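You operate a simulated robot arm through the tools that you are given. There is no shell and no other tool. Be economical: measure what you need, move in short steps, check, and stop when the job is done.

You run a simulated two-armed robot. Do the job below in one go: nothing can be reset, and whatever is moved stays where it is left.

JOB
Put the orange scoop from the top of the test bench on the top shelf of the stock rack. Put the spacer with one purple band in the steel tray without grips. Take the purple scoop from the soak tub and put it on the top between the rack and the sink. Turn the blender dial to 12 turns. Any order will do.
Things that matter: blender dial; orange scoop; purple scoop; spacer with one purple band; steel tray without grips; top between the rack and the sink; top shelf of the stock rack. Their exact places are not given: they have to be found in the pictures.

The check looks at the end state, three seconds after you hand in, the way a careful person would. Anything else that was tipped, shoved, dropped, spilled or broken makes it a failure.

ROBOT AND FRAMES
Two 7-joint arms with two-finger parallel grippers on one trunk, on a base that drives. Base frame: it is fixed to the floor where the robot stands at the start and does not move with it; the origin is under the middle of the robot, x ahead of it, y to its left, z up; the surface under the hand at the start is at about z = 800. Lengths are in mm, angles in degrees, forces in N, time in s.
The left shoulder is at the start at [124, 171, 1162], the right one opposite. With the tool pointing down near the work surface each hand reaches from about 380 to 900 mm from the robot's upright axis, wherever it stands, measured 20 degrees to its own side. Places, roughly: blender dial [5600, -4800, 1100]; orange scoop [500, 250, 750]; purple scoop [-2250, 1500, 750]; spacer with one purple band (6x6x2 cm) [1700, 2600, 800]; steel tray without grips (26x19x5 cm) [-100, 2800, 900]; top between the rack and the sink [-2200, 400, 900]; top shelf of the stock rack [1000, 3000, 1200]. Payload 4.4 kg a hand.
The tool frame of a hand sits at the grasp point between the pads (the TCP): z along the fingers, y along the line on which they close. The tips reach 23 mm beyond it. Largest opening 94 mm; finger width 38, thickness 10; the body of the gripper, 54 by 96 mm, starts 39 mm behind the TCP.
Orientation is that of the tool frame in the base frame, as a unit quaternion [w, x, y, z]. With the fingers straight down and closing along the base's y, the tool's x points along the base's -x, its y along +y and its z along -z.

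CONTROLS
- The arms move only by the tool apply_moves. It takes "left_plan", "right_plan" or both (then of equal length, played together; a hand with none holds still); each is a list of rows, each an object of numbers (a shift or turn left out is 0, a gripper value left out holds the last): "x", "y", "z": the shift along the tool's x, y, z in cm; "rx", "ry", "rz": the turn, a rotation vector about the tool's x, y, z in degrees; "hand": the finger opening in cm, from 0 to 9.4. In form: [{"x": .., "y": .., "z": .., "rx": .., "ry": .., "rz": .., "hand": ..}, ...]. A call has 1 to 20 rows; each row shifts and turns the commanded pose from where the row before left it, along the tool's axes as they then stand. Rows are played at 5 a second. More than 50 mm and 8.6 degrees between two rows, or a gripper value outside its range, and nothing of the call is played. Where a pose cannot be reached the arm comes as near as it can. A force on the tool above 40 N (or 10 N above the force at the start of the call, whichever is more), or a blocked arm, ends the call early, and 0.2 s more pass. Each finger travels about 72 mm/s and halts on what it meets, pressing with about 27 N; the grip force reading is that of the motor and also rises with nothing between the fingers. The clock runs only during rows and for 0.2 s after the last one: add rows that do not move to give the fingers time. The reply holds the time, the measured pose of the TCP, the force on the tool along the base axes, the opening and the grip force, in the units named above and with some noise, with the torque about the TCP (base axes, N m) and any sound that the robot's microphone picked up, and new pictures: "views" is both (left out), scene, wrist or none (wrist: the cameras of the hands that moved).
- Cameras (640 x 400 px; columns grow to the right, rows downward): "scene" is now at [222.9, 37.8, 1290.4]; the picture's right is [0.48, -0.88, 0.00], its down [-0.61, -0.33, -0.71] and it looks along [0.63, 0.34, -0.70] (base axes); focal length 240 px, centre (320, 200). "left" rides on the left gripper at [86, -16, -74] in its tool frame; the picture's right is [0.18, 0.98, 0.00], its down [-0.58, 0.11, -0.81] and it looks along [-0.79, 0.15, 0.59] (tool axes); focal length 243 px, centre (320, 200). "right" rides on the right gripper at [86, 16, -75] in its tool frame; the picture's right is [-0.18, 0.98, 0.00], its down [-0.58, -0.11, -0.81] and it looks along [-0.79, -0.15, 0.59] (tool axes); focal length 243 px, centre (320, 200).
- lift_body(by): slides the trunk up (or, below 0, down) by that many mm; the arms and the scene camera ride with it, the base frame stays. It gives what a move gives, with no picture.
- roll_base(legs): drives the robot by 1 to 6 legs, each [ahead, left, turn to the left] in mm, mm and degrees, along the robot's own axes; the way and the turn of a leg run together, so that a leg with both is an arc; at most 1500 mm and 180 degrees a leg. The arms and the cameras ride along, it lands a little off, and it stops where it bumps. It gives what a move gives, and a new picture of the scene camera.
- turn_head(pan, tilt): turns the head with the scene camera to pan (to the left, within 80 degrees either way) and tilt (down, from -29 to 69), counted from straight ahead of the robot. It gives what a move gives, and a new picture of the scene camera.
- probe_pixels(camera, pixels): for up to 12 pixels [column, row] of the newest picture of that camera ("zoom" is the newest enlarged one), the place [x, y, z] in the base frame of the surface seen there, good to about 2 mm. It takes no simulated time.
- enlarge(camera, box): a new picture of the part [left, top, right, bottom] of that camera's present view, enlarged. It takes no simulated time.
- finish_job(): hands the job in; it is judged then, once.

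Work in short steps. Measure before you move; look again where a grasp or a placing could have gone wrong, and mend it. You have 110 turns and 260 pictures in all, those below and enlarged ones among them. Open the grippers and draw the arms clear of the work before you hand the job in, unless the task says otherwise.

The tools are called after "Call:" as a command line: name --argument value ..., lists and objects as JSON in quotes. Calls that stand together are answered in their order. apply_moves: Moves the arms, as the interface text tells. Its arguments: {"type":"object","properties":{"left_plan":{"type":"array"},"right_plan":{"type":"array"},"views":{"type":"string","enum":["both","scene","wrist","none"]}},"required":[]} The other tools are called the same way: lift_body (by) slides the trunk up or down; roll_base (legs) drives the base; turn_head (pan, tilt) turns the head that bears the scene camera; probe_pixels (camera, pixels) gives the place of the surface under pixels of a picture; enlarge (camera, box) takes an enlarged picture of a part of a camera's view; finish_job () hands the job in.

At the start:

```text
time_s: 0.0
left_tool_pos: [464.4, 440.2, 1033.3]
left_ee_rot: [0.0, 0.0, 1.0, 0.0]
left_ft_force: [0.7, 0.4, -0.3]
left_wrist_torque: [0.01, 0.0, 0.04]
left_width: 94.1
left_grasp_force: 0.1
right_tool_pos: [631.4, -75.5, 1093.3]
right_ee_rot: [0.001, 0.0, 1.0, 0.0]
right_ft_force: [0.2, -0.1, -0.8]
right_wrist_torque: [0.03, -0.03, 0.0]
right_width: 94.3
right_grasp_force: 0.0
trunk travel left (down, up): [-175.0, 213.0]
robot x, y, heading: [0.3, 0.4, 0.0]
head pan, tilt: [28.4, 44.4]
```

scene: 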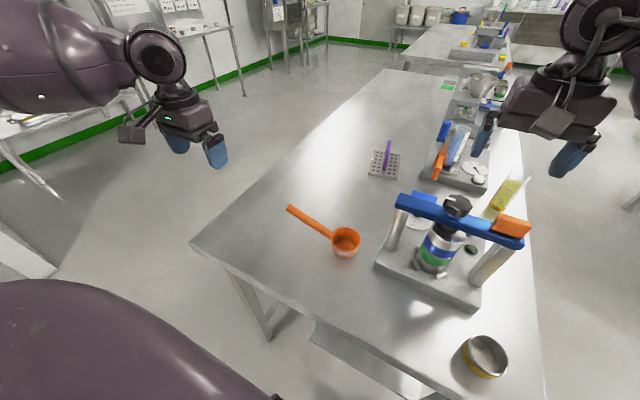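
right: 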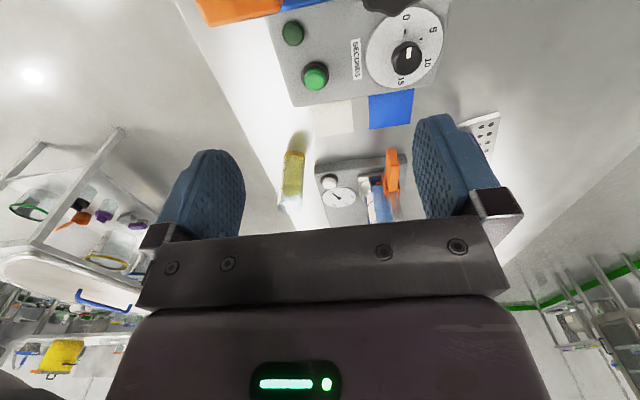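
left: 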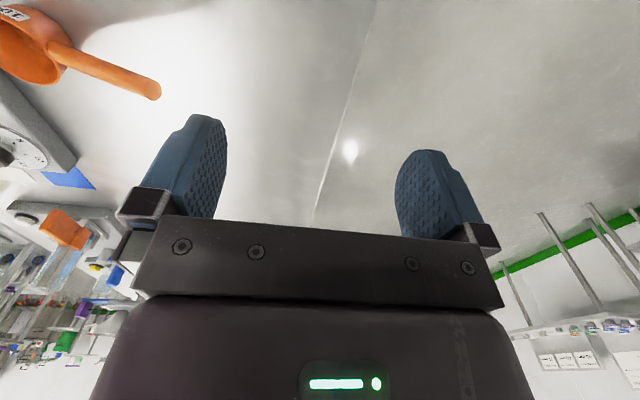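

The orange scoop shows at cup (345,243) and handle (290,208)-(330,234). I probe its points and the bench around, and enlarge it.

Call:
probe_pixels --camera "scene" --pixels '[[290, 208], [300, 214], [312, 222], [325, 231], [335, 238], [345, 230], [347, 258], [358, 240], [300, 240], [334, 245], [370, 200]]'

Call:
enlarge --camera "scene" --box '[260, 180, 420, 280]'

```text
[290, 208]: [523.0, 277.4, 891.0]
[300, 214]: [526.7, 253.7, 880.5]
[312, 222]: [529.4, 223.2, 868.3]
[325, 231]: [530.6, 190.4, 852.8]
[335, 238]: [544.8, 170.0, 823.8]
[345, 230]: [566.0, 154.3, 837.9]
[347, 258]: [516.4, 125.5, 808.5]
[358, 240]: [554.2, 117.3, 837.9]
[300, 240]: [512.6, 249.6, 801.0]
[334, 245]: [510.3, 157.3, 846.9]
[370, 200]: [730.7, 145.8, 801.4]
```

```text
4.00 times, centred on (340, 230) of scene
```

zoom: 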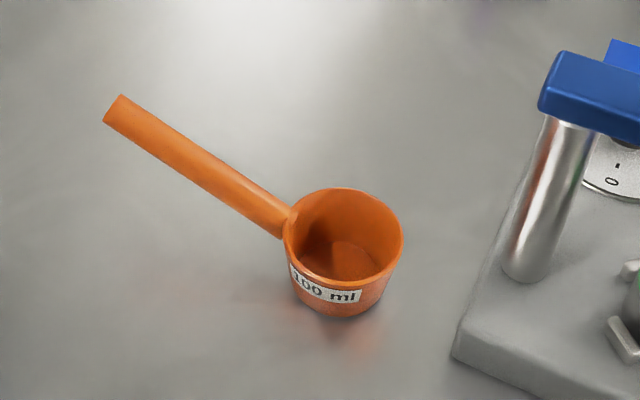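

The handle runs from (531,190,853) up to (523,277,891), and the cup lies at about (535,140). I turn the left hand by 85° so that it closes across the handle, and bring it above.

Call:
apply_moves --left_plan '[{"rz": 8.5}, {"rz": 8.5}, {"rz": 8.5}, {"rz": 8.5}, {"rz": 8.5}, {"rz": 8.5}, {"rz": 8.5}, {"rz": 8.5}, {"rz": 8.5}, {"rz": 8.5}, {"x": -4, "y": 0.83, "z": 1.2}, {"x": -4, "y": 0.83, "z": 1.2}, {"x": -4, "y": 0.83, "z": 1.2}, {"x": -4, "y": 0.83, "z": 1.2}, {"x": -4, "y": 0.83, "z": 1.2}, {"x": -4, "y": 0.83, "z": 1.2}, {}, {}]'

```text
time_s: 3.8
left_tool_pos: [534.2, 205.7, 962.8]
left_ee_rot: [0.001, 0.675, 0.738, 0.0]
left_ft_force: [-0.1, -0.5, 0.7]
left_wrist_torque: [0.02, -0.02, 0.01]
left_width: 94.1
left_grasp_force: 0.0
right_tool_pos: [630.7, -76.3, 1092.9]
right_ee_rot: [0.0, -0.001, 1.0, 0.0]
right_ft_force: [0.8, 0.5, -0.3]
right_wrist_torque: [0.03, 0.01, 0.01]
right_width: 94.2
right_grasp_force: 0.0
trunk travel left (down, up): [-175.0, 213.0]
robot x, y, heading: [-0.6, 0.5, 0.1]
head pan, tilt: [28.4, 44.4]
```

scene: 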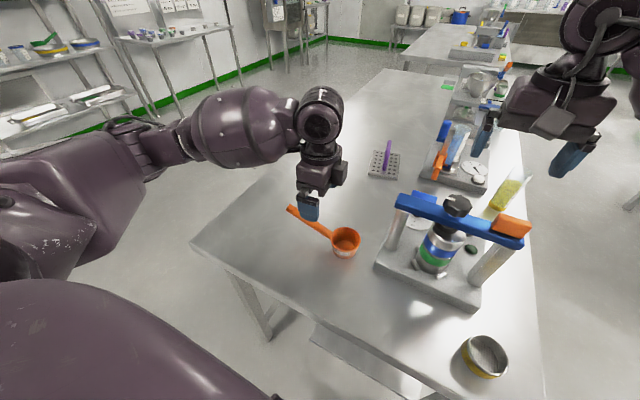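
left: 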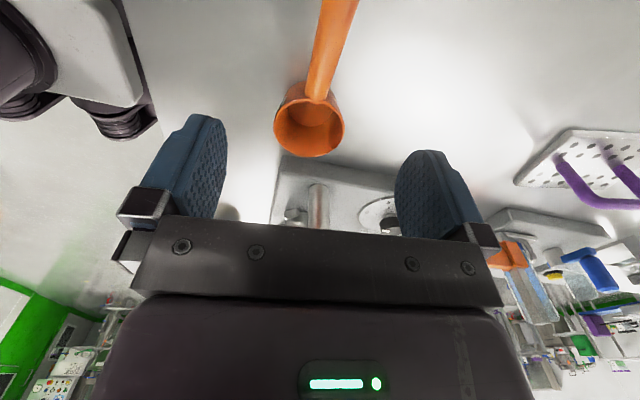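

The handle at (325,60) in the wrist picture lies between the fingers. I go down 11.2 cm and close.

Call:
apply_moves --left_plan '[{"z": 4}, {"z": 4}, {"z": 3.2}, {}, {"hand": 5}, {"hand": 3}, {"hand": 1.5}, {"hand": 0}, {}, {}, {}]'

```text
time_s: 6.2
left_tool_pos: [536.2, 202.9, 849.8]
left_ee_rot: [-0.001, 0.676, 0.737, 0.0]
left_ft_force: [0.0, 0.0, 0.1]
left_wrist_torque: [0.0, -0.01, 0.01]
left_width: 19.1
left_grasp_force: 26.9
right_tool_pos: [631.0, -75.6, 1092.7]
right_ee_rot: [0.001, 0.001, 1.0, 0.0]
right_ft_force: [0.1, -0.5, -1.0]
right_wrist_torque: [-0.02, 0.0, -0.01]
right_width: 94.0
right_grasp_force: 0.0
trunk travel left (down, up): [-175.0, 213.0]
robot x, y, heading: [-0.0, -0.7, 0.0]
head pan, tilt: [28.4, 44.4]
```

scene: 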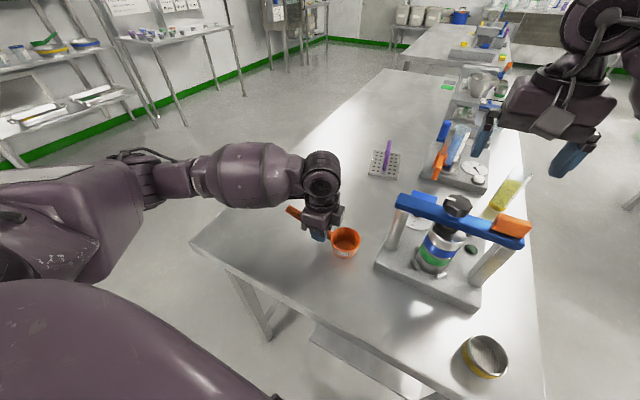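
left: 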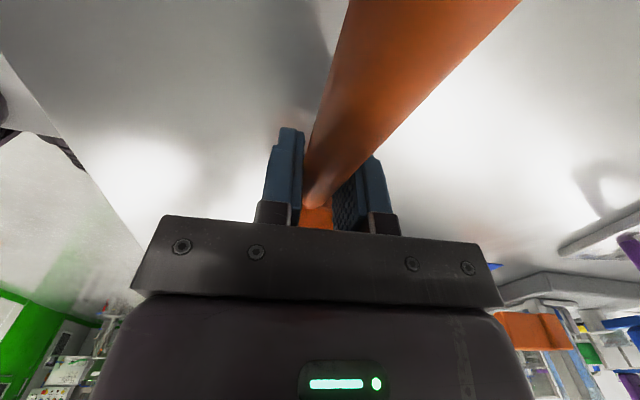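

Gripped at 19 mm on the handle. I lift straight up 25 cm and look.

Call:
apply_moves --left_plan '[{"z": -2}, {"z": -3}, {"z": -4}, {"z": -4}, {"z": -4}, {"z": -4}, {"z": -4}, {}]'

```text
time_s: 8.0
left_tool_pos: [536.9, 206.6, 1098.3]
left_ee_rot: [0.0, 0.676, 0.737, -0.001]
left_ft_force: [0.9, 0.2, -1.0]
left_wrist_torque: [0.03, 0.0, -0.01]
left_width: 19.0
left_grasp_force: 26.9
right_tool_pos: [630.6, -76.5, 1092.0]
right_ee_rot: [-0.001, 0.0, 1.0, 0.0]
right_ft_force: [-0.3, 0.5, -0.2]
right_wrist_torque: [0.01, 0.03, 0.02]
right_width: 94.0
right_grasp_force: 0.1
trunk travel left (down, up): [-175.0, 213.0]
robot x, y, heading: [0.1, -0.1, -0.2]
head pan, tilt: [28.4, 44.4]
```

scene: 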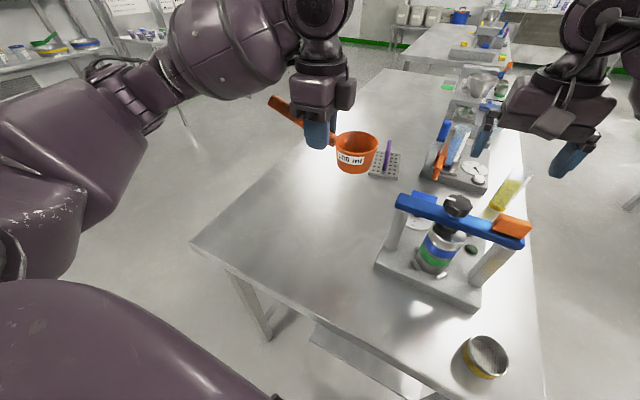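
left: 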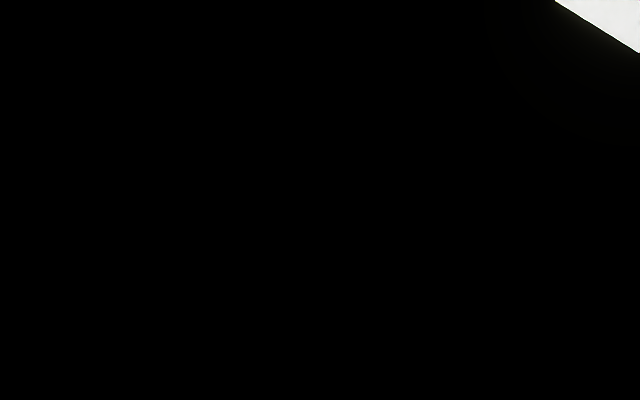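

The scoop hangs level in the grip. I turn the hand back so that the cup points ahead and draw it to the left side, then look round.

Call:
apply_moves --left_plan '[{"x": 3, "rz": -8.5}, {"x": 3, "rz": -8.5}, {"x": 3, "rz": -8.5}, {"x": 3, "rz": -8.5}, {"x": 2, "rz": -8.5}, {"rz": -8.5}, {"rz": -8.5}, {"rz": -8.5}, {"rz": -8.5}, {"rz": -8.5}, {}]' --views "none"

Call:
turn_head --pan 60 --tilt 10

Call:
turn_head --pan -40 --tilt 10

```text
time_s: 10.4
left_tool_pos: [486.5, 332.6, 1098.8]
left_ee_rot: [0.0, 0.0, 1.0, 0.001]
left_ft_force: [-0.9, 0.8, -0.9]
left_wrist_torque: [0.01, 0.03, -0.02]
left_width: 19.4
left_grasp_force: 26.8
right_tool_pos: [630.3, -75.6, 1092.5]
right_ee_rot: [-0.001, 0.0, 1.0, 0.001]
right_ft_force: [0.2, -0.1, 0.4]
right_wrist_torque: [0.01, -0.03, -0.02]
right_width: 94.2
right_grasp_force: 0.0
trunk travel left (down, up): [-175.0, 213.0]
robot x, y, heading: [1.4, 1.8, -0.1]
head pan, tilt: [28.4, 44.4]
```

```text
time_s: 11.4
left_tool_pos: [485.8, 333.0, 1099.6]
left_ee_rot: [0.001, 0.0, 1.0, 0.0]
left_ft_force: [0.0, 0.2, -0.8]
left_wrist_torque: [-0.03, 0.03, 0.0]
left_width: 19.0
left_grasp_force: 27.3
right_tool_pos: [631.0, -76.2, 1093.3]
right_ee_rot: [0.0, 0.0, 1.0, 0.0]
right_ft_force: [0.4, -0.1, 0.7]
right_wrist_torque: [0.03, 0.0, 0.02]
right_width: 94.0
right_grasp_force: 0.0
trunk travel left (down, up): [-175.0, 213.0]
robot x, y, heading: [3.0, -0.2, -0.0]
head pan, tilt: [60.0, 10.0]
```

scene: 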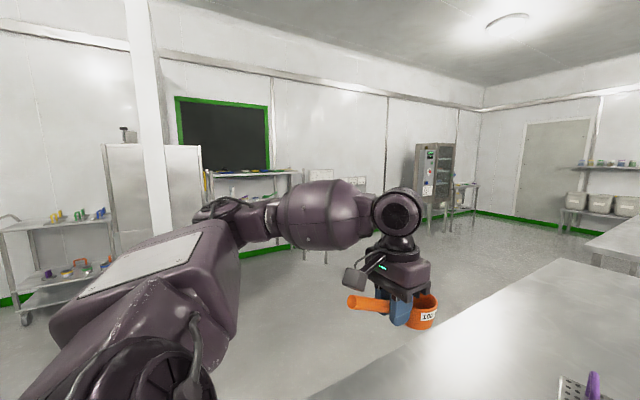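

```text
time_s: 13.2
left_tool_pos: [486.7, 333.5, 1100.4]
left_ee_rot: [0.0, -0.001, 1.0, 0.0]
left_ft_force: [-0.6, 0.3, 0.1]
left_wrist_torque: [0.03, 0.03, -0.02]
left_width: 19.1
left_grasp_force: 26.8
right_tool_pos: [631.5, -74.9, 1093.7]
right_ee_rot: [0.0, 0.0, 1.0, 0.0]
right_ft_force: [0.1, 0.1, 0.1]
right_wrist_torque: [-0.02, -0.02, 0.03]
right_width: 93.7
right_grasp_force: 0.1
trunk travel left (down, up): [-175.0, 213.0]
robot x, y, heading: [0.9, 3.9, 0.0]
head pan, tilt: [-40.0, 10.0]
```

scene: 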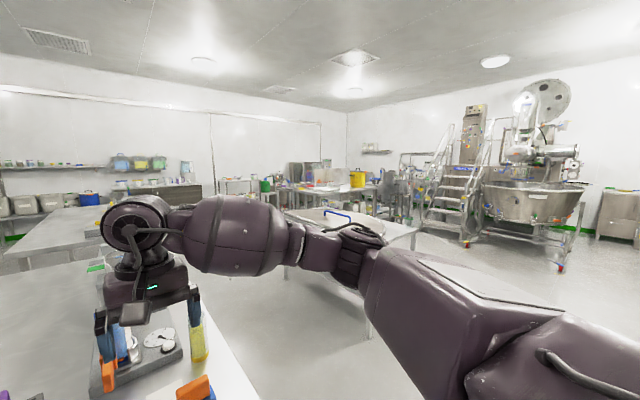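

I back off from the bench, turn to the left wall and look at the rack, with the head straight.

Call:
turn_head --pan 0 --tilt 20

Call:
roll_base --legs '[[-300, 0, 0], [0, 0, 90], [1000, 0, 0], [0, -1000, 0]]'

```text
time_s: 14.2
left_tool_pos: [485.8, 333.7, 1098.0]
left_ee_rot: [-0.001, 0.0, 1.0, 0.0]
left_ft_force: [-0.1, 1.5, -0.6]
left_wrist_torque: [-0.01, 0.07, -0.02]
left_width: 19.0
left_grasp_force: 26.7
right_tool_pos: [631.1, -76.4, 1093.5]
right_ee_rot: [0.0, 0.0, 1.0, 0.0]
right_ft_force: [0.0, -0.2, 0.0]
right_wrist_torque: [-0.01, 0.0, -0.01]
right_width: 94.0
right_grasp_force: 0.0
trunk travel left (down, up): [-175.0, 213.0]
robot x, y, heading: [1.9, -0.8, -0.1]
head pan, tilt: [0.0, 20.0]
```

scene: 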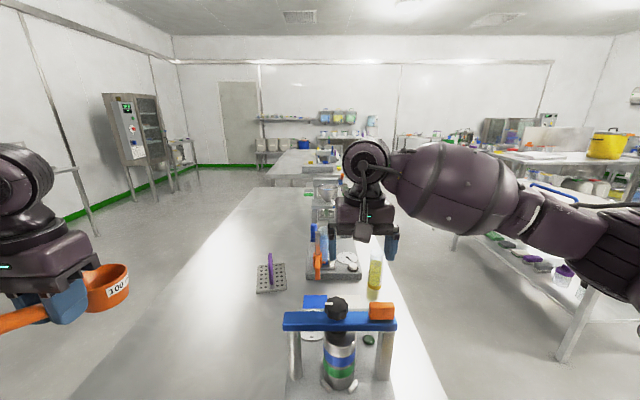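

```text
time_s: 33.7
left_tool_pos: [357.8, 1492.2, 1099.1]
left_ee_rot: [0.001, 0.711, -0.703, 0.0]
left_ft_force: [0.3, -0.3, -0.8]
left_wrist_torque: [0.0, -0.04, -0.03]
left_width: 18.9
left_grasp_force: 27.1
right_tool_pos: [766.6, 1642.0, 1092.3]
right_ee_rot: [0.0, 0.71, -0.704, 0.0]
right_ft_force: [0.0, -0.1, 0.3]
right_wrist_torque: [0.02, -0.01, 0.01]
right_width: 93.8
right_grasp_force: 0.0
trunk travel left (down, up): [-175.0, 213.0]
robot x, y, heading: [697.5, 1009.8, 90.6]
head pan, tilt: [0.0, 20.0]
```

scene: 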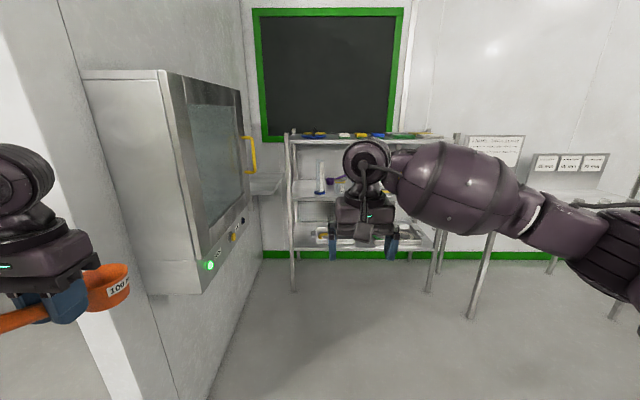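

The right arm hides part of the rack. I draw it back to the right side and look again.

Call:
apply_moves --right_plan '[{"x": 2, "y": -4, "z": 1}, {"x": 2, "y": -4, "z": 1}, {"x": 2, "y": -4, "z": 1}, {"x": 2, "y": -4, "z": 1}, {"x": 2, "y": -4, "z": 1}, {"x": 2, "y": -4, "z": 1}, {"x": 2, "y": -4, "z": 1}, {"x": 2, "y": -4, "z": 1}, {}]' --views "scene"

Call:
enlarge --camera "scene" --box '[240, 100, 480, 270]'

```text
time_s: 35.7
left_tool_pos: [357.6, 1492.8, 1098.4]
left_ee_rot: [0.001, 0.711, -0.704, 0.001]
left_ft_force: [-0.1, 0.6, -1.0]
left_wrist_torque: [-0.04, -0.02, 0.02]
left_width: 19.1
left_grasp_force: 27.1
right_tool_pos: [1087.5, 1483.5, 1013.8]
right_ee_rot: [0.0, 0.711, -0.704, 0.0]
right_ft_force: [-0.6, 0.0, -0.1]
right_wrist_torque: [0.01, 0.01, 0.03]
right_width: 94.4
right_grasp_force: 0.1
trunk travel left (down, up): [-175.0, 213.0]
robot x, y, heading: [695.8, 1013.7, 90.6]
head pan, tilt: [0.0, 20.0]
```

scene: 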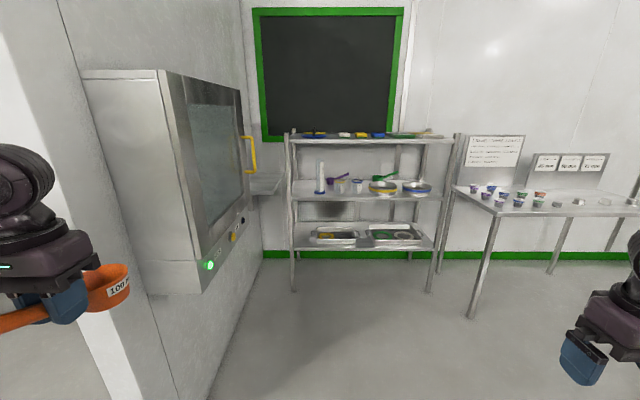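

```text
2.35 times, centred on (360, 185) of scene
```

zoom: 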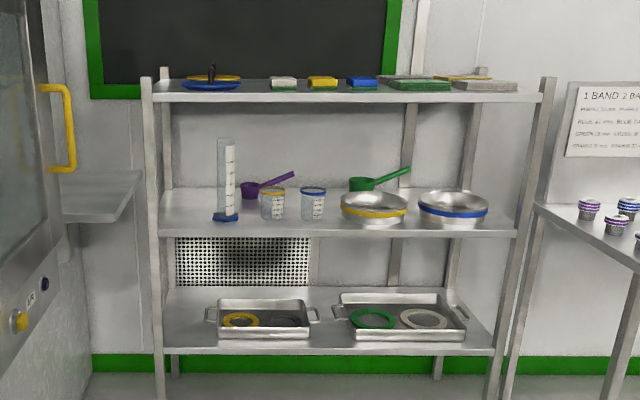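

The top shelf bears a lid, sponges and plates. I probe it and the table with the spacers to the right.

Call:
probe_pixels --camera "zoom" --pixels '[[165, 100], [350, 97], [530, 98], [255, 85], [283, 80], [323, 82], [362, 82], [418, 84], [485, 86], [210, 84], [588, 205], [635, 240]]'

Call:
lift_body --by 200

Call:
turn_head --pan 0 --tilt 20

```text
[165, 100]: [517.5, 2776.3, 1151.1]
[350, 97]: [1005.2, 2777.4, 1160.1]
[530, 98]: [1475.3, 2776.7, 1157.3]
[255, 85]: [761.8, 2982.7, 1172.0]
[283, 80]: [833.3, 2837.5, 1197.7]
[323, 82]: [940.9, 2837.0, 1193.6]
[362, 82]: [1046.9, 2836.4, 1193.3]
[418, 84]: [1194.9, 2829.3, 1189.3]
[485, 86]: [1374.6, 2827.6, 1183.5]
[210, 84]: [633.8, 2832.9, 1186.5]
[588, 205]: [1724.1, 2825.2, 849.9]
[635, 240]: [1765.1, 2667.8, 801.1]
```

```text
time_s: 37.9
left_tool_pos: [358.6, 1492.1, 1298.8]
left_ee_rot: [0.0, 0.711, -0.704, 0.001]
left_ft_force: [-0.1, 0.6, -0.6]
left_wrist_torque: [0.04, 0.01, 0.0]
left_width: 19.0
left_grasp_force: 27.0
right_tool_pos: [1087.2, 1484.8, 1212.2]
right_ee_rot: [0.001, 0.711, -0.703, 0.001]
right_ft_force: [0.0, -0.2, 0.1]
right_wrist_torque: [-0.01, 0.03, 0.02]
right_width: 94.1
right_grasp_force: 0.0
trunk travel left (down, up): [-375.0, 13.0]
robot x, y, heading: [694.8, 1007.1, 90.8]
head pan, tilt: [0.0, 20.0]
```

```text
time_s: 38.5
left_tool_pos: [358.7, 1490.7, 1299.2]
left_ee_rot: [0.0, 0.711, -0.703, 0.0]
left_ft_force: [-0.5, 0.1, -0.3]
left_wrist_torque: [-0.02, 0.01, -0.02]
left_width: 19.1
left_grasp_force: 27.4
right_tool_pos: [1087.8, 1485.5, 1212.0]
right_ee_rot: [0.0, 0.712, -0.703, 0.001]
right_ft_force: [-1.1, 0.7, -0.9]
right_wrist_torque: [0.02, -0.01, -0.02]
right_width: 93.9
right_grasp_force: 0.1
trunk travel left (down, up): [-375.0, 13.0]
robot x, y, heading: [695.0, 1011.3, 90.4]
head pan, tilt: [0.0, 20.0]
```

scene: 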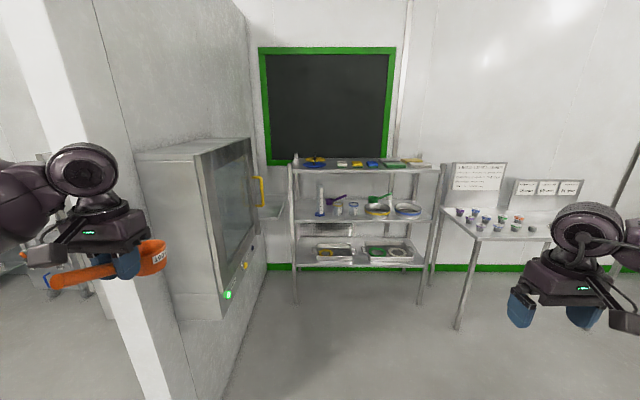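

I look closer at the top shelf and measure the machine on the left, so that the left hand does not meet it.

Call:
enlarge --camera "scene" --box '[280, 135, 460, 215]'

Call:
probe_pixels --camera "scene" --pixels '[[262, 190], [250, 250], [220, 280], [198, 160], [280, 205], [295, 280], [458, 320], [420, 280], [248, 150]]'

```text
3.56 times, centred on (370, 175) of scene
```

zoom: 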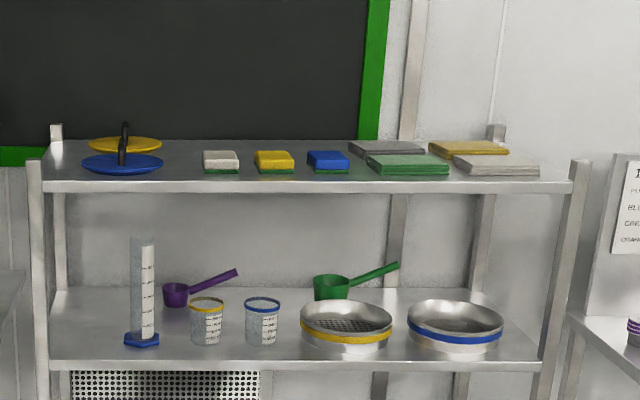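

```text
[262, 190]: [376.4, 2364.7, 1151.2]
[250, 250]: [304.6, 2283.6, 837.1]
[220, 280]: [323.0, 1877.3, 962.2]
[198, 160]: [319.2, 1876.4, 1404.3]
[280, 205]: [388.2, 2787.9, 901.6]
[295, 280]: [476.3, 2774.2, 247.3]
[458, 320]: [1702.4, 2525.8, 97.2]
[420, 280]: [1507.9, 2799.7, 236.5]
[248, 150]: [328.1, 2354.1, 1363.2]
```

The area behind the sponges (zoom 200-350, row 147) looks free. I probe the items' backs and the free area.

Call:
probe_pixels --camera "zoom" --pixels '[[220, 152], [273, 152], [328, 152], [182, 165], [185, 150], [220, 144], [300, 144], [345, 144], [160, 158], [240, 152], [300, 175], [370, 157]]'

```text
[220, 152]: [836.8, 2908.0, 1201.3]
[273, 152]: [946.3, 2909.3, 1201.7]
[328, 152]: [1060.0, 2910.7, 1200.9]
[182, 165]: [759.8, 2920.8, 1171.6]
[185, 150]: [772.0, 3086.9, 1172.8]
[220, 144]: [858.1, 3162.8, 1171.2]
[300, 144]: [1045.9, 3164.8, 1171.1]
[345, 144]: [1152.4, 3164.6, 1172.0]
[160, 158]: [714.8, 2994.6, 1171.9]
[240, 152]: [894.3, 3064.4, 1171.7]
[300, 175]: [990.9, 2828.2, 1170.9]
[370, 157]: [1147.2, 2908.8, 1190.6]
```

The shelf is at z 1171, with free space at x 730-1130, y 2930-3160 behind the sponges. I draw the right hand back a bit more, shift right and drive up in front of the rack.

Call:
apply_moves --right_plan '[{"x": 4}, {"x": 4}, {}]' --views "none"

Call:
roll_base --legs '[[0, -485, -0.4], [1000, 0, 0]]'

```text
time_s: 39.3
left_tool_pos: [358.5, 1492.4, 1299.4]
left_ee_rot: [0.001, 0.711, -0.703, 0.0]
left_ft_force: [-1.0, 0.5, -1.5]
left_wrist_torque: [-0.06, 0.0, 0.02]
left_width: 19.0
left_grasp_force: 26.4
right_tool_pos: [1090.4, 1404.9, 1214.0]
right_ee_rot: [0.0, 0.711, -0.703, 0.0]
right_ft_force: [-1.0, 0.5, 0.0]
right_wrist_torque: [-0.01, 0.0, 0.01]
right_width: 93.9
right_grasp_force: 0.1
trunk travel left (down, up): [-375.0, 13.0]
robot x, y, heading: [697.3, 1007.3, 90.5]
head pan, tilt: [0.0, 20.0]
```

```text
time_s: 48.9
left_tool_pos: [868.3, 2501.3, 1299.5]
left_ee_rot: [0.0, -0.7, 0.714, 0.0]
left_ft_force: [-0.1, 0.8, -0.4]
left_wrist_torque: [-0.04, -0.02, 0.02]
left_width: 18.9
left_grasp_force: 26.6
right_tool_pos: [1598.0, 2391.5, 1212.9]
right_ee_rot: [-0.001, -0.701, 0.713, -0.001]
right_ft_force: [-0.1, 0.7, 1.2]
right_wrist_torque: [-0.02, -0.01, 0.0]
right_width: 93.8
right_grasp_force: 0.1
trunk travel left (down, up): [-375.0, 13.0]
robot x, y, heading: [1190.2, 2005.8, 88.8]
head pan, tilt: [0.0, 20.0]
```

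scene: 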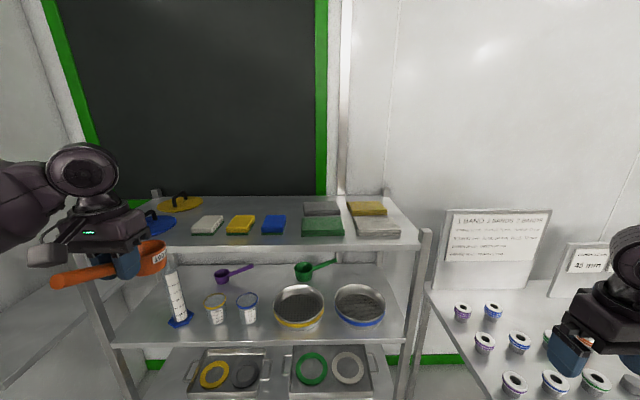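

I drive 200 mm further and check the shelf.

Call:
roll_base --legs '[[200, 0, 1]]'

```text
time_s: 50.4
left_tool_pos: [861.6, 2689.6, 1298.6]
left_ee_rot: [0.0, 0.708, -0.707, 0.0]
left_ft_force: [0.3, -0.4, 0.1]
left_wrist_torque: [-0.05, 0.0, -0.01]
left_width: 18.9
left_grasp_force: 26.7
right_tool_pos: [1591.5, 2594.6, 1212.5]
right_ee_rot: [0.0, 0.708, -0.707, 0.0]
right_ft_force: [-0.4, 0.0, 0.5]
right_wrist_torque: [-0.01, -0.01, 0.0]
right_width: 94.0
right_grasp_force: 0.0
trunk travel left (down, up): [-375.0, 13.0]
robot x, y, heading: [1191.3, 2203.2, 90.0]
head pan, tilt: [0.0, 20.0]
```

scene: 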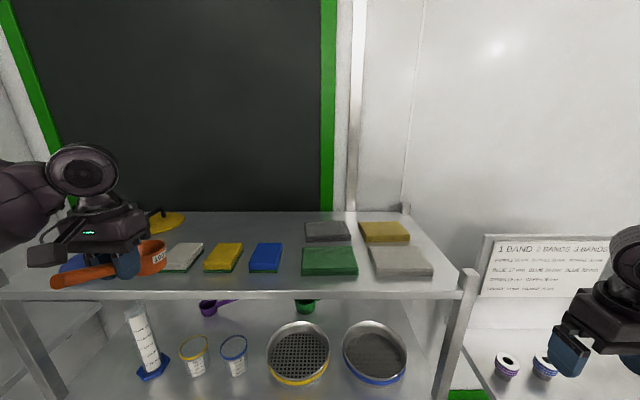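

I extend the left hand over the free spot behind the sponges: 30 cm ahead and 8.3 cm to the right.

Call:
apply_moves --left_plan '[{"x": -3.8, "y": -1.05}, {"x": -3.8, "y": -1.05}, {"x": -3.8, "y": -1.05}, {"x": -3.8, "y": -1.05}, {"x": -3.8, "y": -1.05}, {"x": -3.8, "y": -1.05}, {"x": -3.8, "y": -1.05}, {"x": -3.8, "y": -1.05}, {}, {}]'

```text
time_s: 52.6
left_tool_pos: [949.3, 2990.5, 1298.8]
left_ee_rot: [-0.001, -0.707, 0.707, 0.001]
left_ft_force: [1.7, -0.4, -0.6]
left_wrist_torque: [-0.03, 0.04, -0.01]
left_width: 19.3
left_grasp_force: 26.2
right_tool_pos: [1593.3, 2594.2, 1212.4]
right_ee_rot: [0.001, 0.707, -0.707, -0.001]
right_ft_force: [0.1, -0.2, 0.3]
right_wrist_torque: [0.02, 0.05, -0.03]
right_width: 94.0
right_grasp_force: 0.0
trunk travel left (down, up): [-375.0, 13.0]
robot x, y, heading: [1193.2, 2207.0, 89.7]
head pan, tilt: [0.0, 20.0]
```

scene: 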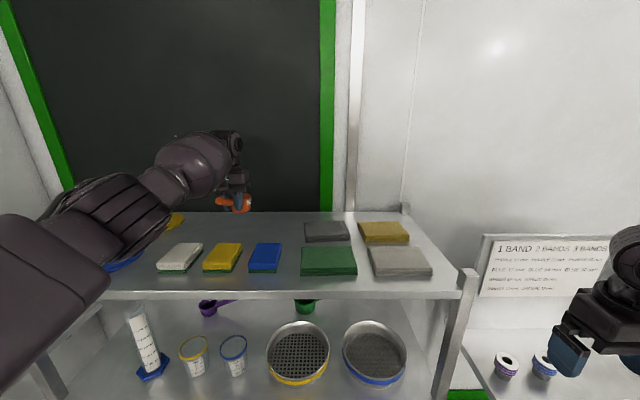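
left: 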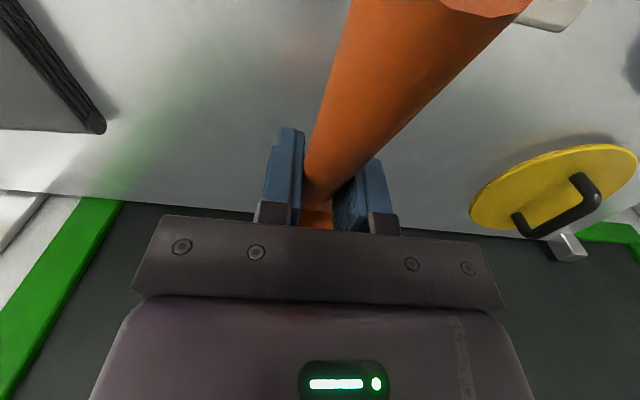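

The spot under the hand is clear. I go down 7.4 cm, then by small steps till the cup touches.

Call:
apply_moves --left_plan '[{"z": 3}, {"z": 2.4}, {"z": 1.4}, {}, {"z": 0.4}, {"z": 0.2}, {"z": 0.2}, {"z": 0.2}, {}]'

```text
time_s: 54.6
left_tool_pos: [946.5, 2991.3, 1220.5]
left_ee_rot: [-0.001, -0.707, 0.707, 0.0]
left_ft_force: [0.2, 0.1, -1.0]
left_wrist_torque: [-0.02, -0.02, 0.01]
left_width: 19.2
left_grasp_force: 27.0
right_tool_pos: [1592.2, 2593.1, 1211.8]
right_ee_rot: [0.001, 0.707, -0.707, 0.0]
right_ft_force: [-0.4, -0.5, 0.3]
right_wrist_torque: [0.0, -0.01, 0.02]
right_width: 93.9
right_grasp_force: 0.0
trunk travel left (down, up): [-375.0, 13.0]
robot x, y, heading: [1197.8, 2203.4, 90.2]
head pan, tilt: [0.0, 20.0]
```

scene: 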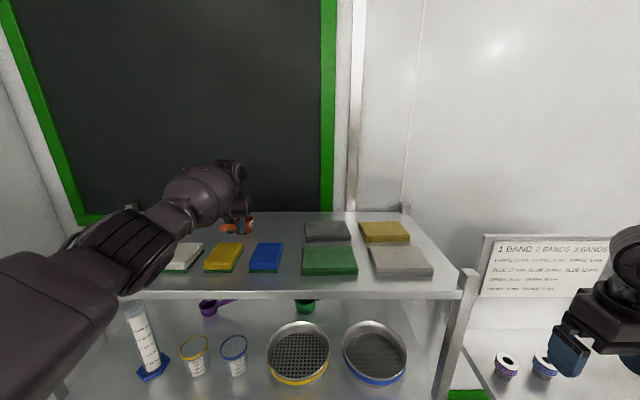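
left: 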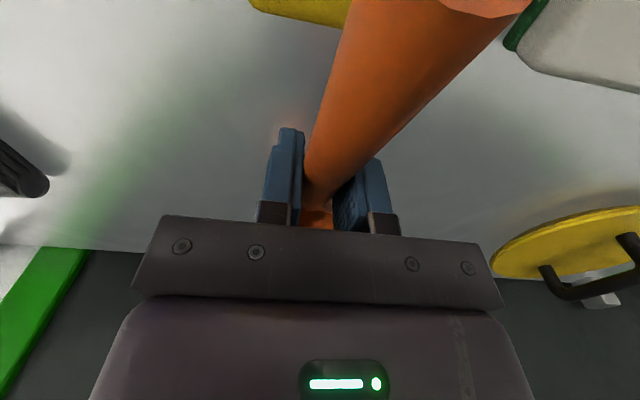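

No contact force yet; I lower by 1 mm steps.

Call:
apply_moves --left_plan '[{"z": 0.1}, {"z": 0.1}, {}]' --views "none"

```text
time_s: 55.4
left_tool_pos: [944.8, 2991.9, 1219.8]
left_ee_rot: [0.001, -0.707, 0.707, 0.0]
left_ft_force: [-0.1, 1.3, 1.5]
left_wrist_torque: [0.13, 0.05, 0.01]
left_width: 19.2
left_grasp_force: 27.2
right_tool_pos: [1592.1, 2594.4, 1213.2]
right_ee_rot: [0.001, 0.707, -0.707, -0.001]
right_ft_force: [-0.2, 0.3, -0.5]
right_wrist_torque: [-0.01, 0.0, 0.0]
right_width: 93.9
right_grasp_force: 0.1
trunk travel left (down, up): [-375.0, 13.0]
robot x, y, heading: [1194.0, 2201.8, 89.9]
head pan, tilt: [0.0, 20.0]
```

Contact shows (1.5 N up). I open the fingers and rise.

Call:
apply_moves --left_plan '[{"hand": 2.3}, {"hand": 3}, {"hand": 5}, {"hand": 7}, {"hand": 8}, {}, {"z": -3}, {"z": -4}, {"z": -4}, {}]'

```text
time_s: 57.6
left_tool_pos: [943.8, 2990.7, 1329.0]
left_ee_rot: [0.001, 0.707, -0.707, 0.001]
left_ft_force: [0.6, 0.8, -0.8]
left_wrist_torque: [0.0, 0.02, 0.02]
left_width: 79.9
left_grasp_force: 0.1
left hand out of reach, approached as far as the arm can: row 9
right_tool_pos: [1591.2, 2594.7, 1212.0]
right_ee_rot: [0.001, 0.707, -0.707, 0.0]
right_ft_force: [0.6, 0.8, -0.2]
right_wrist_torque: [-0.01, -0.01, 0.03]
right_width: 94.2
right_grasp_force: 0.1
trunk travel left (down, up): [-375.0, 13.0]
robot x, y, heading: [1195.7, 2199.1, 90.1]
head pan, tilt: [0.0, 20.0]
```

scene: 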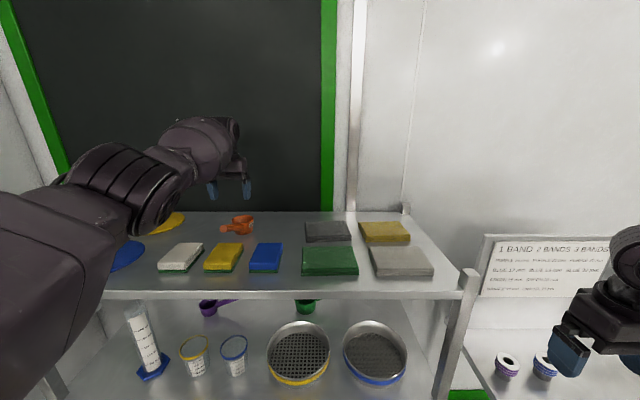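
left: 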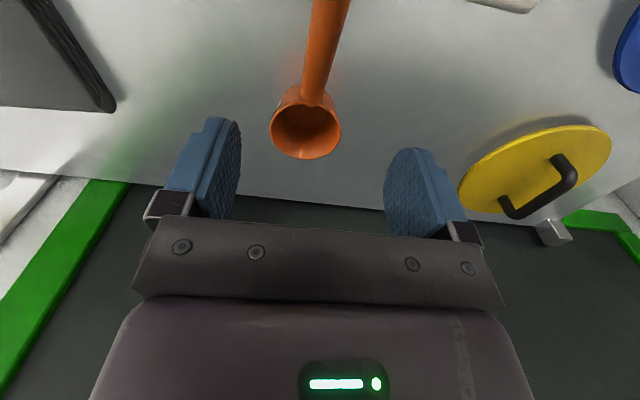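

The orange scoop stands upright on the shelf. I draw the left hand back, then drive back and over to the spacer table, and lower the trunk.

Call:
apply_moves --left_plan '[{"x": 4}, {"x": 4}, {"x": 4}, {"x": 4}, {"x": 4}, {"x": 4}, {"x": 4}, {"x": 4}, {"y": 3}, {}]' --views "none"

Call:
roll_base --legs '[[-350, 0, 0], [0, -550, 0]]'

Call:
turn_head --pan 0 --tilt 35

```text
time_s: 59.8
left_tool_pos: [914.2, 2985.0, 1352.4]
left_ee_rot: [-0.001, -0.706, 0.708, 0.001]
left_ft_force: [-0.1, -0.3, -0.3]
left_wrist_torque: [0.07, 0.04, 0.0]
left_width: 80.1
left_grasp_force: 0.1
left hand out of reach, approached as far as the arm can: row 1, 2, 3, 4, 5, 6, 7, 8
right_tool_pos: [1593.1, 2593.6, 1212.6]
right_ee_rot: [0.001, 0.707, -0.707, 0.0]
right_ft_force: [0.0, -0.6, -0.5]
right_wrist_torque: [-0.02, 0.02, 0.01]
right_width: 94.0
right_grasp_force: 0.0
trunk travel left (down, up): [-375.0, 13.0]
robot x, y, heading: [1194.2, 2203.3, 90.0]
head pan, tilt: [0.0, 20.0]
```

```text
time_s: 67.0
left_tool_pos: [1450.0, 2631.0, 1350.2]
left_ee_rot: [0.0, 0.71, -0.704, 0.0]
left_ft_force: [-0.2, 0.5, 0.0]
left_wrist_torque: [-0.01, -0.01, -0.01]
left_width: 80.4
left_grasp_force: 0.0
right_tool_pos: [2134.6, 2246.0, 1212.7]
right_ee_rot: [0.0, 0.71, -0.704, 0.0]
right_ft_force: [0.4, 0.5, -0.6]
right_wrist_torque: [-0.01, -0.02, 0.04]
right_width: 94.2
right_grasp_force: 0.1
trunk travel left (down, up): [-375.0, 13.0]
robot x, y, heading: [1740.1, 1853.6, 90.6]
head pan, tilt: [0.0, 20.0]
```

scene: 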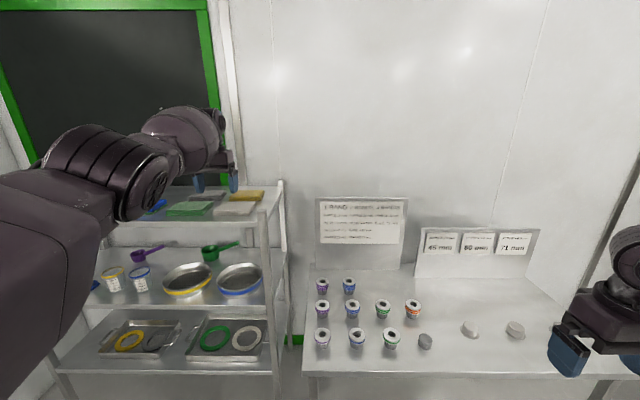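

```text
time_s: 67.8
left_tool_pos: [1449.7, 2631.6, 1351.8]
left_ee_rot: [-0.001, 0.71, -0.704, 0.0]
left_ft_force: [-1.1, 0.8, 0.2]
left_wrist_torque: [0.03, 0.0, -0.01]
left_width: 80.1
left_grasp_force: 0.1
right_tool_pos: [2133.3, 2245.4, 1212.7]
right_ee_rot: [-0.001, 0.71, -0.704, 0.0]
right_ft_force: [0.7, 0.3, -1.0]
right_wrist_torque: [0.03, 0.02, 0.01]
right_width: 93.9
right_grasp_force: 0.0
trunk travel left (down, up): [-375.0, 13.0]
robot x, y, heading: [1740.4, 1849.1, 90.4]
head pan, tilt: [0.0, 35.0]
```

scene: 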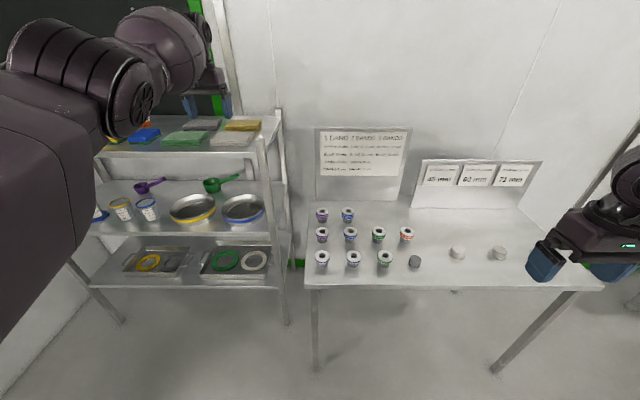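

The spacers stand at (315-410,210-262). I enlarge them and the sign.

Call:
enlarge --camera "scene" --box '[300, 195, 440, 282]'

Call:
enlarge --camera "scene" --box '[310, 120, 550, 270]'

```text
4.57 times, centred on (370, 238) of scene
```

zoom: 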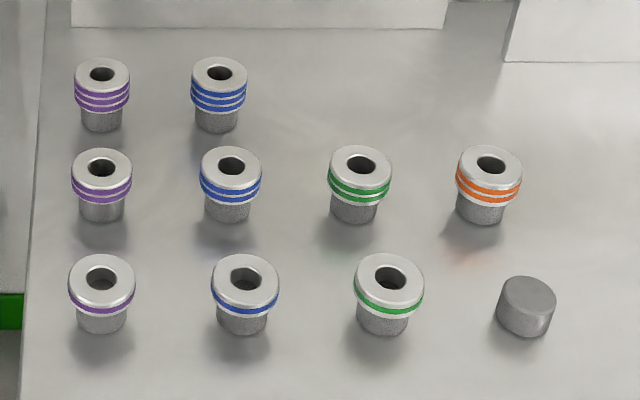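

```text
2.67 times, centred on (430, 195) of scene
```

zoom: 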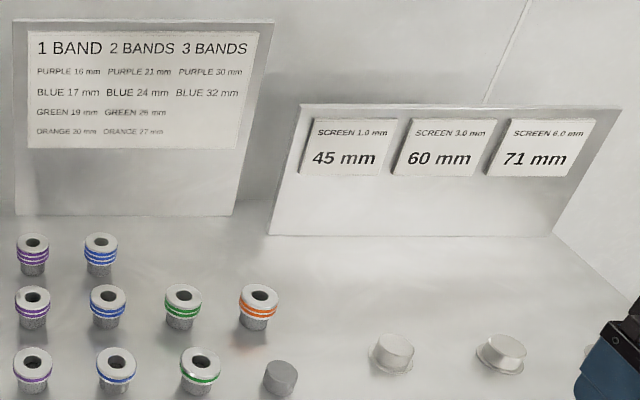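

The one-purple-band spacer is the front left one (zoom-1 (100,285)), seated on a grey stub. I probe it and its neighbours at higher zoom.

Call:
enlarge --camera "scene" --box '[305, 240, 371, 281]'

Call:
lift_body --by -200

Call:
turn_head --pan 0 --tilt 35

Call:
enlarge --camera "scene" --box '[300, 150, 440, 237]'

```text
9.70 times, centred on (338, 260) of scene
```

zoom: 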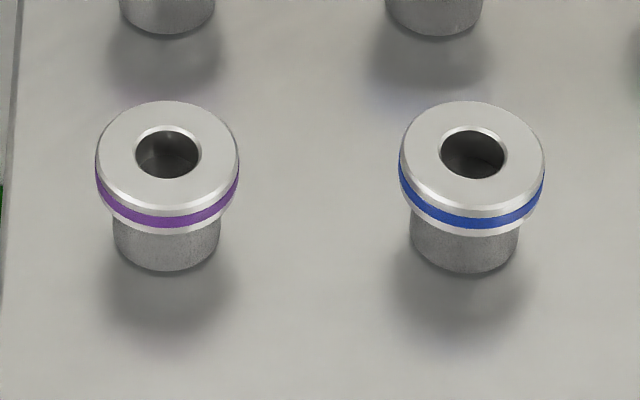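

```text
time_s: 69.9
left_tool_pos: [1448.9, 2630.6, 1153.9]
left_ee_rot: [0.0, 0.711, -0.704, 0.0]
left_ft_force: [0.6, -0.2, 0.0]
left_wrist_torque: [-0.04, -0.01, -0.05]
left_width: 79.9
left_grasp_force: 0.0
right_tool_pos: [2134.6, 2245.6, 1013.6]
right_ee_rot: [0.0, 0.709, -0.705, -0.001]
right_ft_force: [0.3, 0.0, 0.3]
right_wrist_torque: [-0.01, 0.0, 0.01]
right_width: 94.0
right_grasp_force: 0.0
trunk travel left (down, up): [-175.0, 213.0]
robot x, y, heading: [1738.5, 1853.5, 90.6]
head pan, tilt: [0.0, 35.0]
```

```text
time_s: 70.5
left_tool_pos: [1449.8, 2631.1, 1151.4]
left_ee_rot: [0.0, 0.71, -0.704, -0.001]
left_ft_force: [-0.3, -0.8, -0.4]
left_wrist_torque: [0.0, 0.02, 0.02]
left_width: 80.2
left_grasp_force: 0.1
right_tool_pos: [2133.8, 2246.2, 1012.6]
right_ee_rot: [0.0, 0.711, -0.704, 0.0]
right_ft_force: [0.3, -0.3, 0.0]
right_wrist_torque: [-0.03, 0.01, 0.0]
right_width: 94.0
right_grasp_force: 0.1
trunk travel left (down, up): [-175.0, 213.0]
robot x, y, heading: [1740.1, 1851.0, 90.4]
head pan, tilt: [0.0, 35.0]
```

scene: 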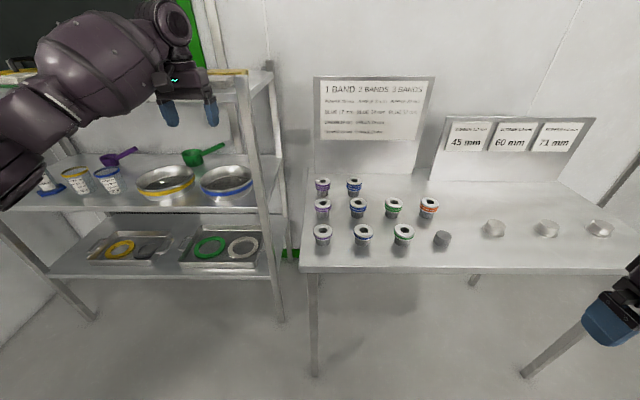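

```text
4.57 times, centred on (370, 194) of scene
```

zoom: 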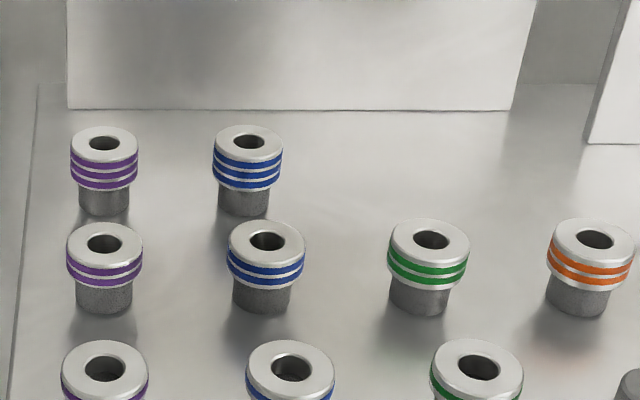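

I zoom on the target spacer and probe it.

Call:
enlarge --camera "scene" --box '[300, 215, 380, 265]'

Call:
probe_pixels --camera "scene" --pixels '[[314, 229], [331, 229], [322, 225], [322, 234], [322, 240], [354, 231], [321, 200], [300, 265], [330, 262]]'

```text
8.00 times, centred on (340, 240) of scene
```

zoom: 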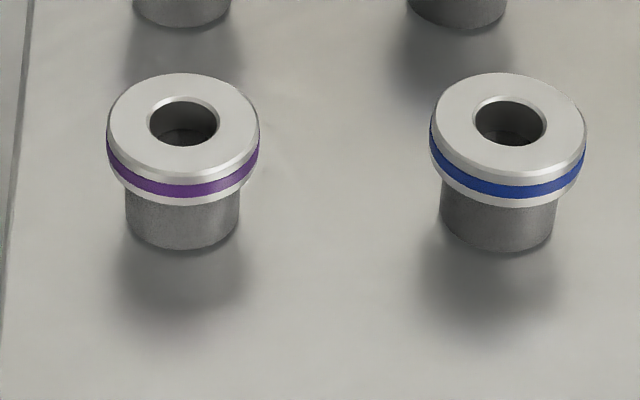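

```text
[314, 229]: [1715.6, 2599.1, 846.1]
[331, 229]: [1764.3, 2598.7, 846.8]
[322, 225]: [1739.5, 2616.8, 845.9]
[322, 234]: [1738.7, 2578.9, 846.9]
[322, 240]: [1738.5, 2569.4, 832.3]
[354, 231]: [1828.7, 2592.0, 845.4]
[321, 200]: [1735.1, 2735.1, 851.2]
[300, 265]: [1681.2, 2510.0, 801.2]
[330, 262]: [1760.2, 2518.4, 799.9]
```

Spacer centre is about (1741,2598), top z 847, 16 mm high. I draw the left hand back and shift the base left so that the right hand reaches it.

Call:
apply_moves --left_plan '[{"x": 4}, {"x": 4}, {"x": 4}, {"x": 4}, {"x": 4}, {"x": 4}, {}]' --views "none"

Call:
roll_base --legs '[[0, -10, -0.5], [50, 250, 0]]'

```text
time_s: 72.1
left_tool_pos: [1451.7, 2391.0, 1149.9]
left_ee_rot: [0.001, 0.71, -0.704, 0.001]
left_ft_force: [0.3, 0.3, -0.7]
left_wrist_torque: [-0.02, 0.0, 0.01]
left_width: 79.8
left_grasp_force: 0.0
right_tool_pos: [2133.7, 2247.2, 1011.8]
right_ee_rot: [0.0, 0.711, -0.704, 0.0]
right_ft_force: [-0.4, 0.6, -0.1]
right_wrist_torque: [0.02, 0.0, -0.01]
right_width: 93.9
right_grasp_force: 0.1
trunk travel left (down, up): [-175.0, 213.0]
robot x, y, heading: [1736.7, 1855.0, 90.3]
head pan, tilt: [0.0, 35.0]
```

```text
time_s: 75.3
left_tool_pos: [1213.3, 2442.1, 1150.7]
left_ee_rot: [0.001, 0.708, -0.707, 0.0]
left_ft_force: [-0.2, -1.0, -0.3]
left_wrist_torque: [0.03, 0.01, 0.0]
left_width: 80.0
left_grasp_force: 0.0
right_tool_pos: [1895.6, 2293.3, 1012.9]
right_ee_rot: [0.001, 0.708, -0.706, 0.001]
right_ft_force: [0.0, -1.2, -0.1]
right_wrist_torque: [0.0, -0.01, 0.01]
right_width: 94.0
right_grasp_force: 0.1
trunk travel left (down, up): [-175.0, 213.0]
robot x, y, heading: [1500.1, 1898.2, 89.9]
head pan, tilt: [0.0, 35.0]
```

scene: 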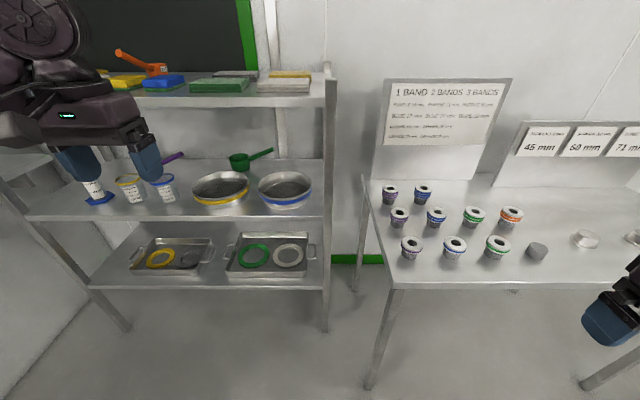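

Now the right hand goes over the spacer: 30.5 cm ahead, 15.5 cm left, 6 cm down.

Call:
apply_moves --right_plan '[{"x": -3.81, "y": 1.94}, {"x": -3.81, "y": 1.94}, {"x": -3.81, "y": 1.94}, {"x": -3.81, "y": 1.94}, {"x": -3.81, "y": 1.94}, {"x": -3.81, "y": 1.94}, {"x": -3.81, "y": 1.94}, {"x": -3.81, "y": 1.94}, {"z": 3}, {"z": 3}, {}, {}]'

Call:
enlarge --camera "right" --box '[200, 0, 440, 150]'

```text
time_s: 77.9
left_tool_pos: [1214.3, 2443.2, 1150.2]
left_ee_rot: [0.0, 0.708, -0.707, -0.001]
left_ft_force: [0.1, -0.5, -0.8]
left_wrist_torque: [0.01, -0.03, 0.01]
left_width: 80.0
left_grasp_force: 0.1
right_tool_pos: [1740.0, 2596.4, 952.1]
right_ee_rot: [0.001, 0.708, -0.706, 0.001]
right_ft_force: [0.5, -0.7, 0.7]
right_wrist_torque: [-0.02, 0.01, -0.01]
right_width: 94.1
right_grasp_force: 0.0
trunk travel left (down, up): [-175.0, 213.0]
robot x, y, heading: [1501.8, 1902.4, 90.2]
head pan, tilt: [0.0, 35.0]
```

scene: 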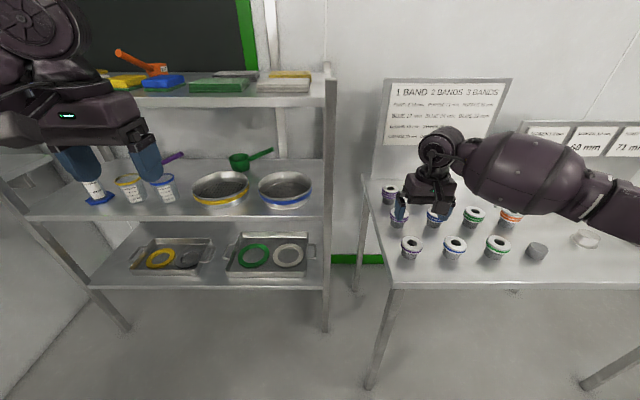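
right: 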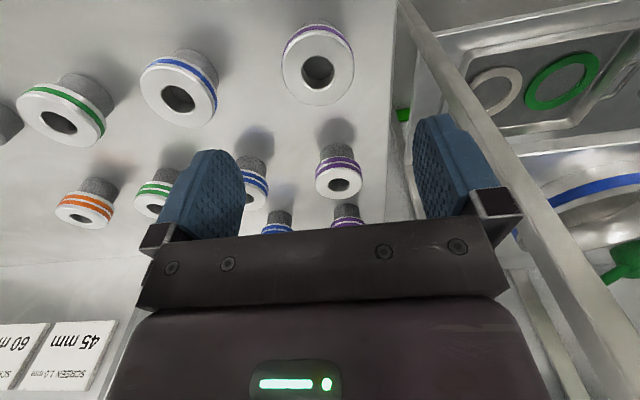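

```text
2.67 times, centred on (320, 75) of right
```

zoom: 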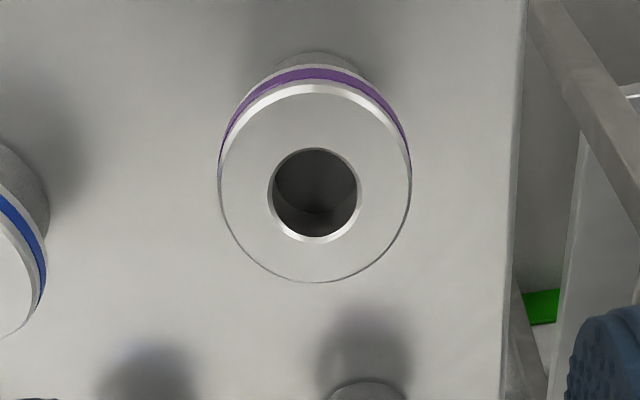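

I probe the spacer's rim in this nearer view for an exact centre.

Call:
probe_pixels --camera "zoom" --pixels '[[226, 178], [404, 178], [315, 98], [315, 275], [270, 195], [362, 195], [315, 150], [315, 240]]'

```text
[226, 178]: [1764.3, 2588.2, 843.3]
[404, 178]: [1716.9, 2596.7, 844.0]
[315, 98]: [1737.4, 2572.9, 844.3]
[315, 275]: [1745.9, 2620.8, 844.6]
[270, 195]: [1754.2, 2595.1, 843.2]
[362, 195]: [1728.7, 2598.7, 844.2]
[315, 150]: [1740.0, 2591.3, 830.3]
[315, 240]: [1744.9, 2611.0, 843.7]
```

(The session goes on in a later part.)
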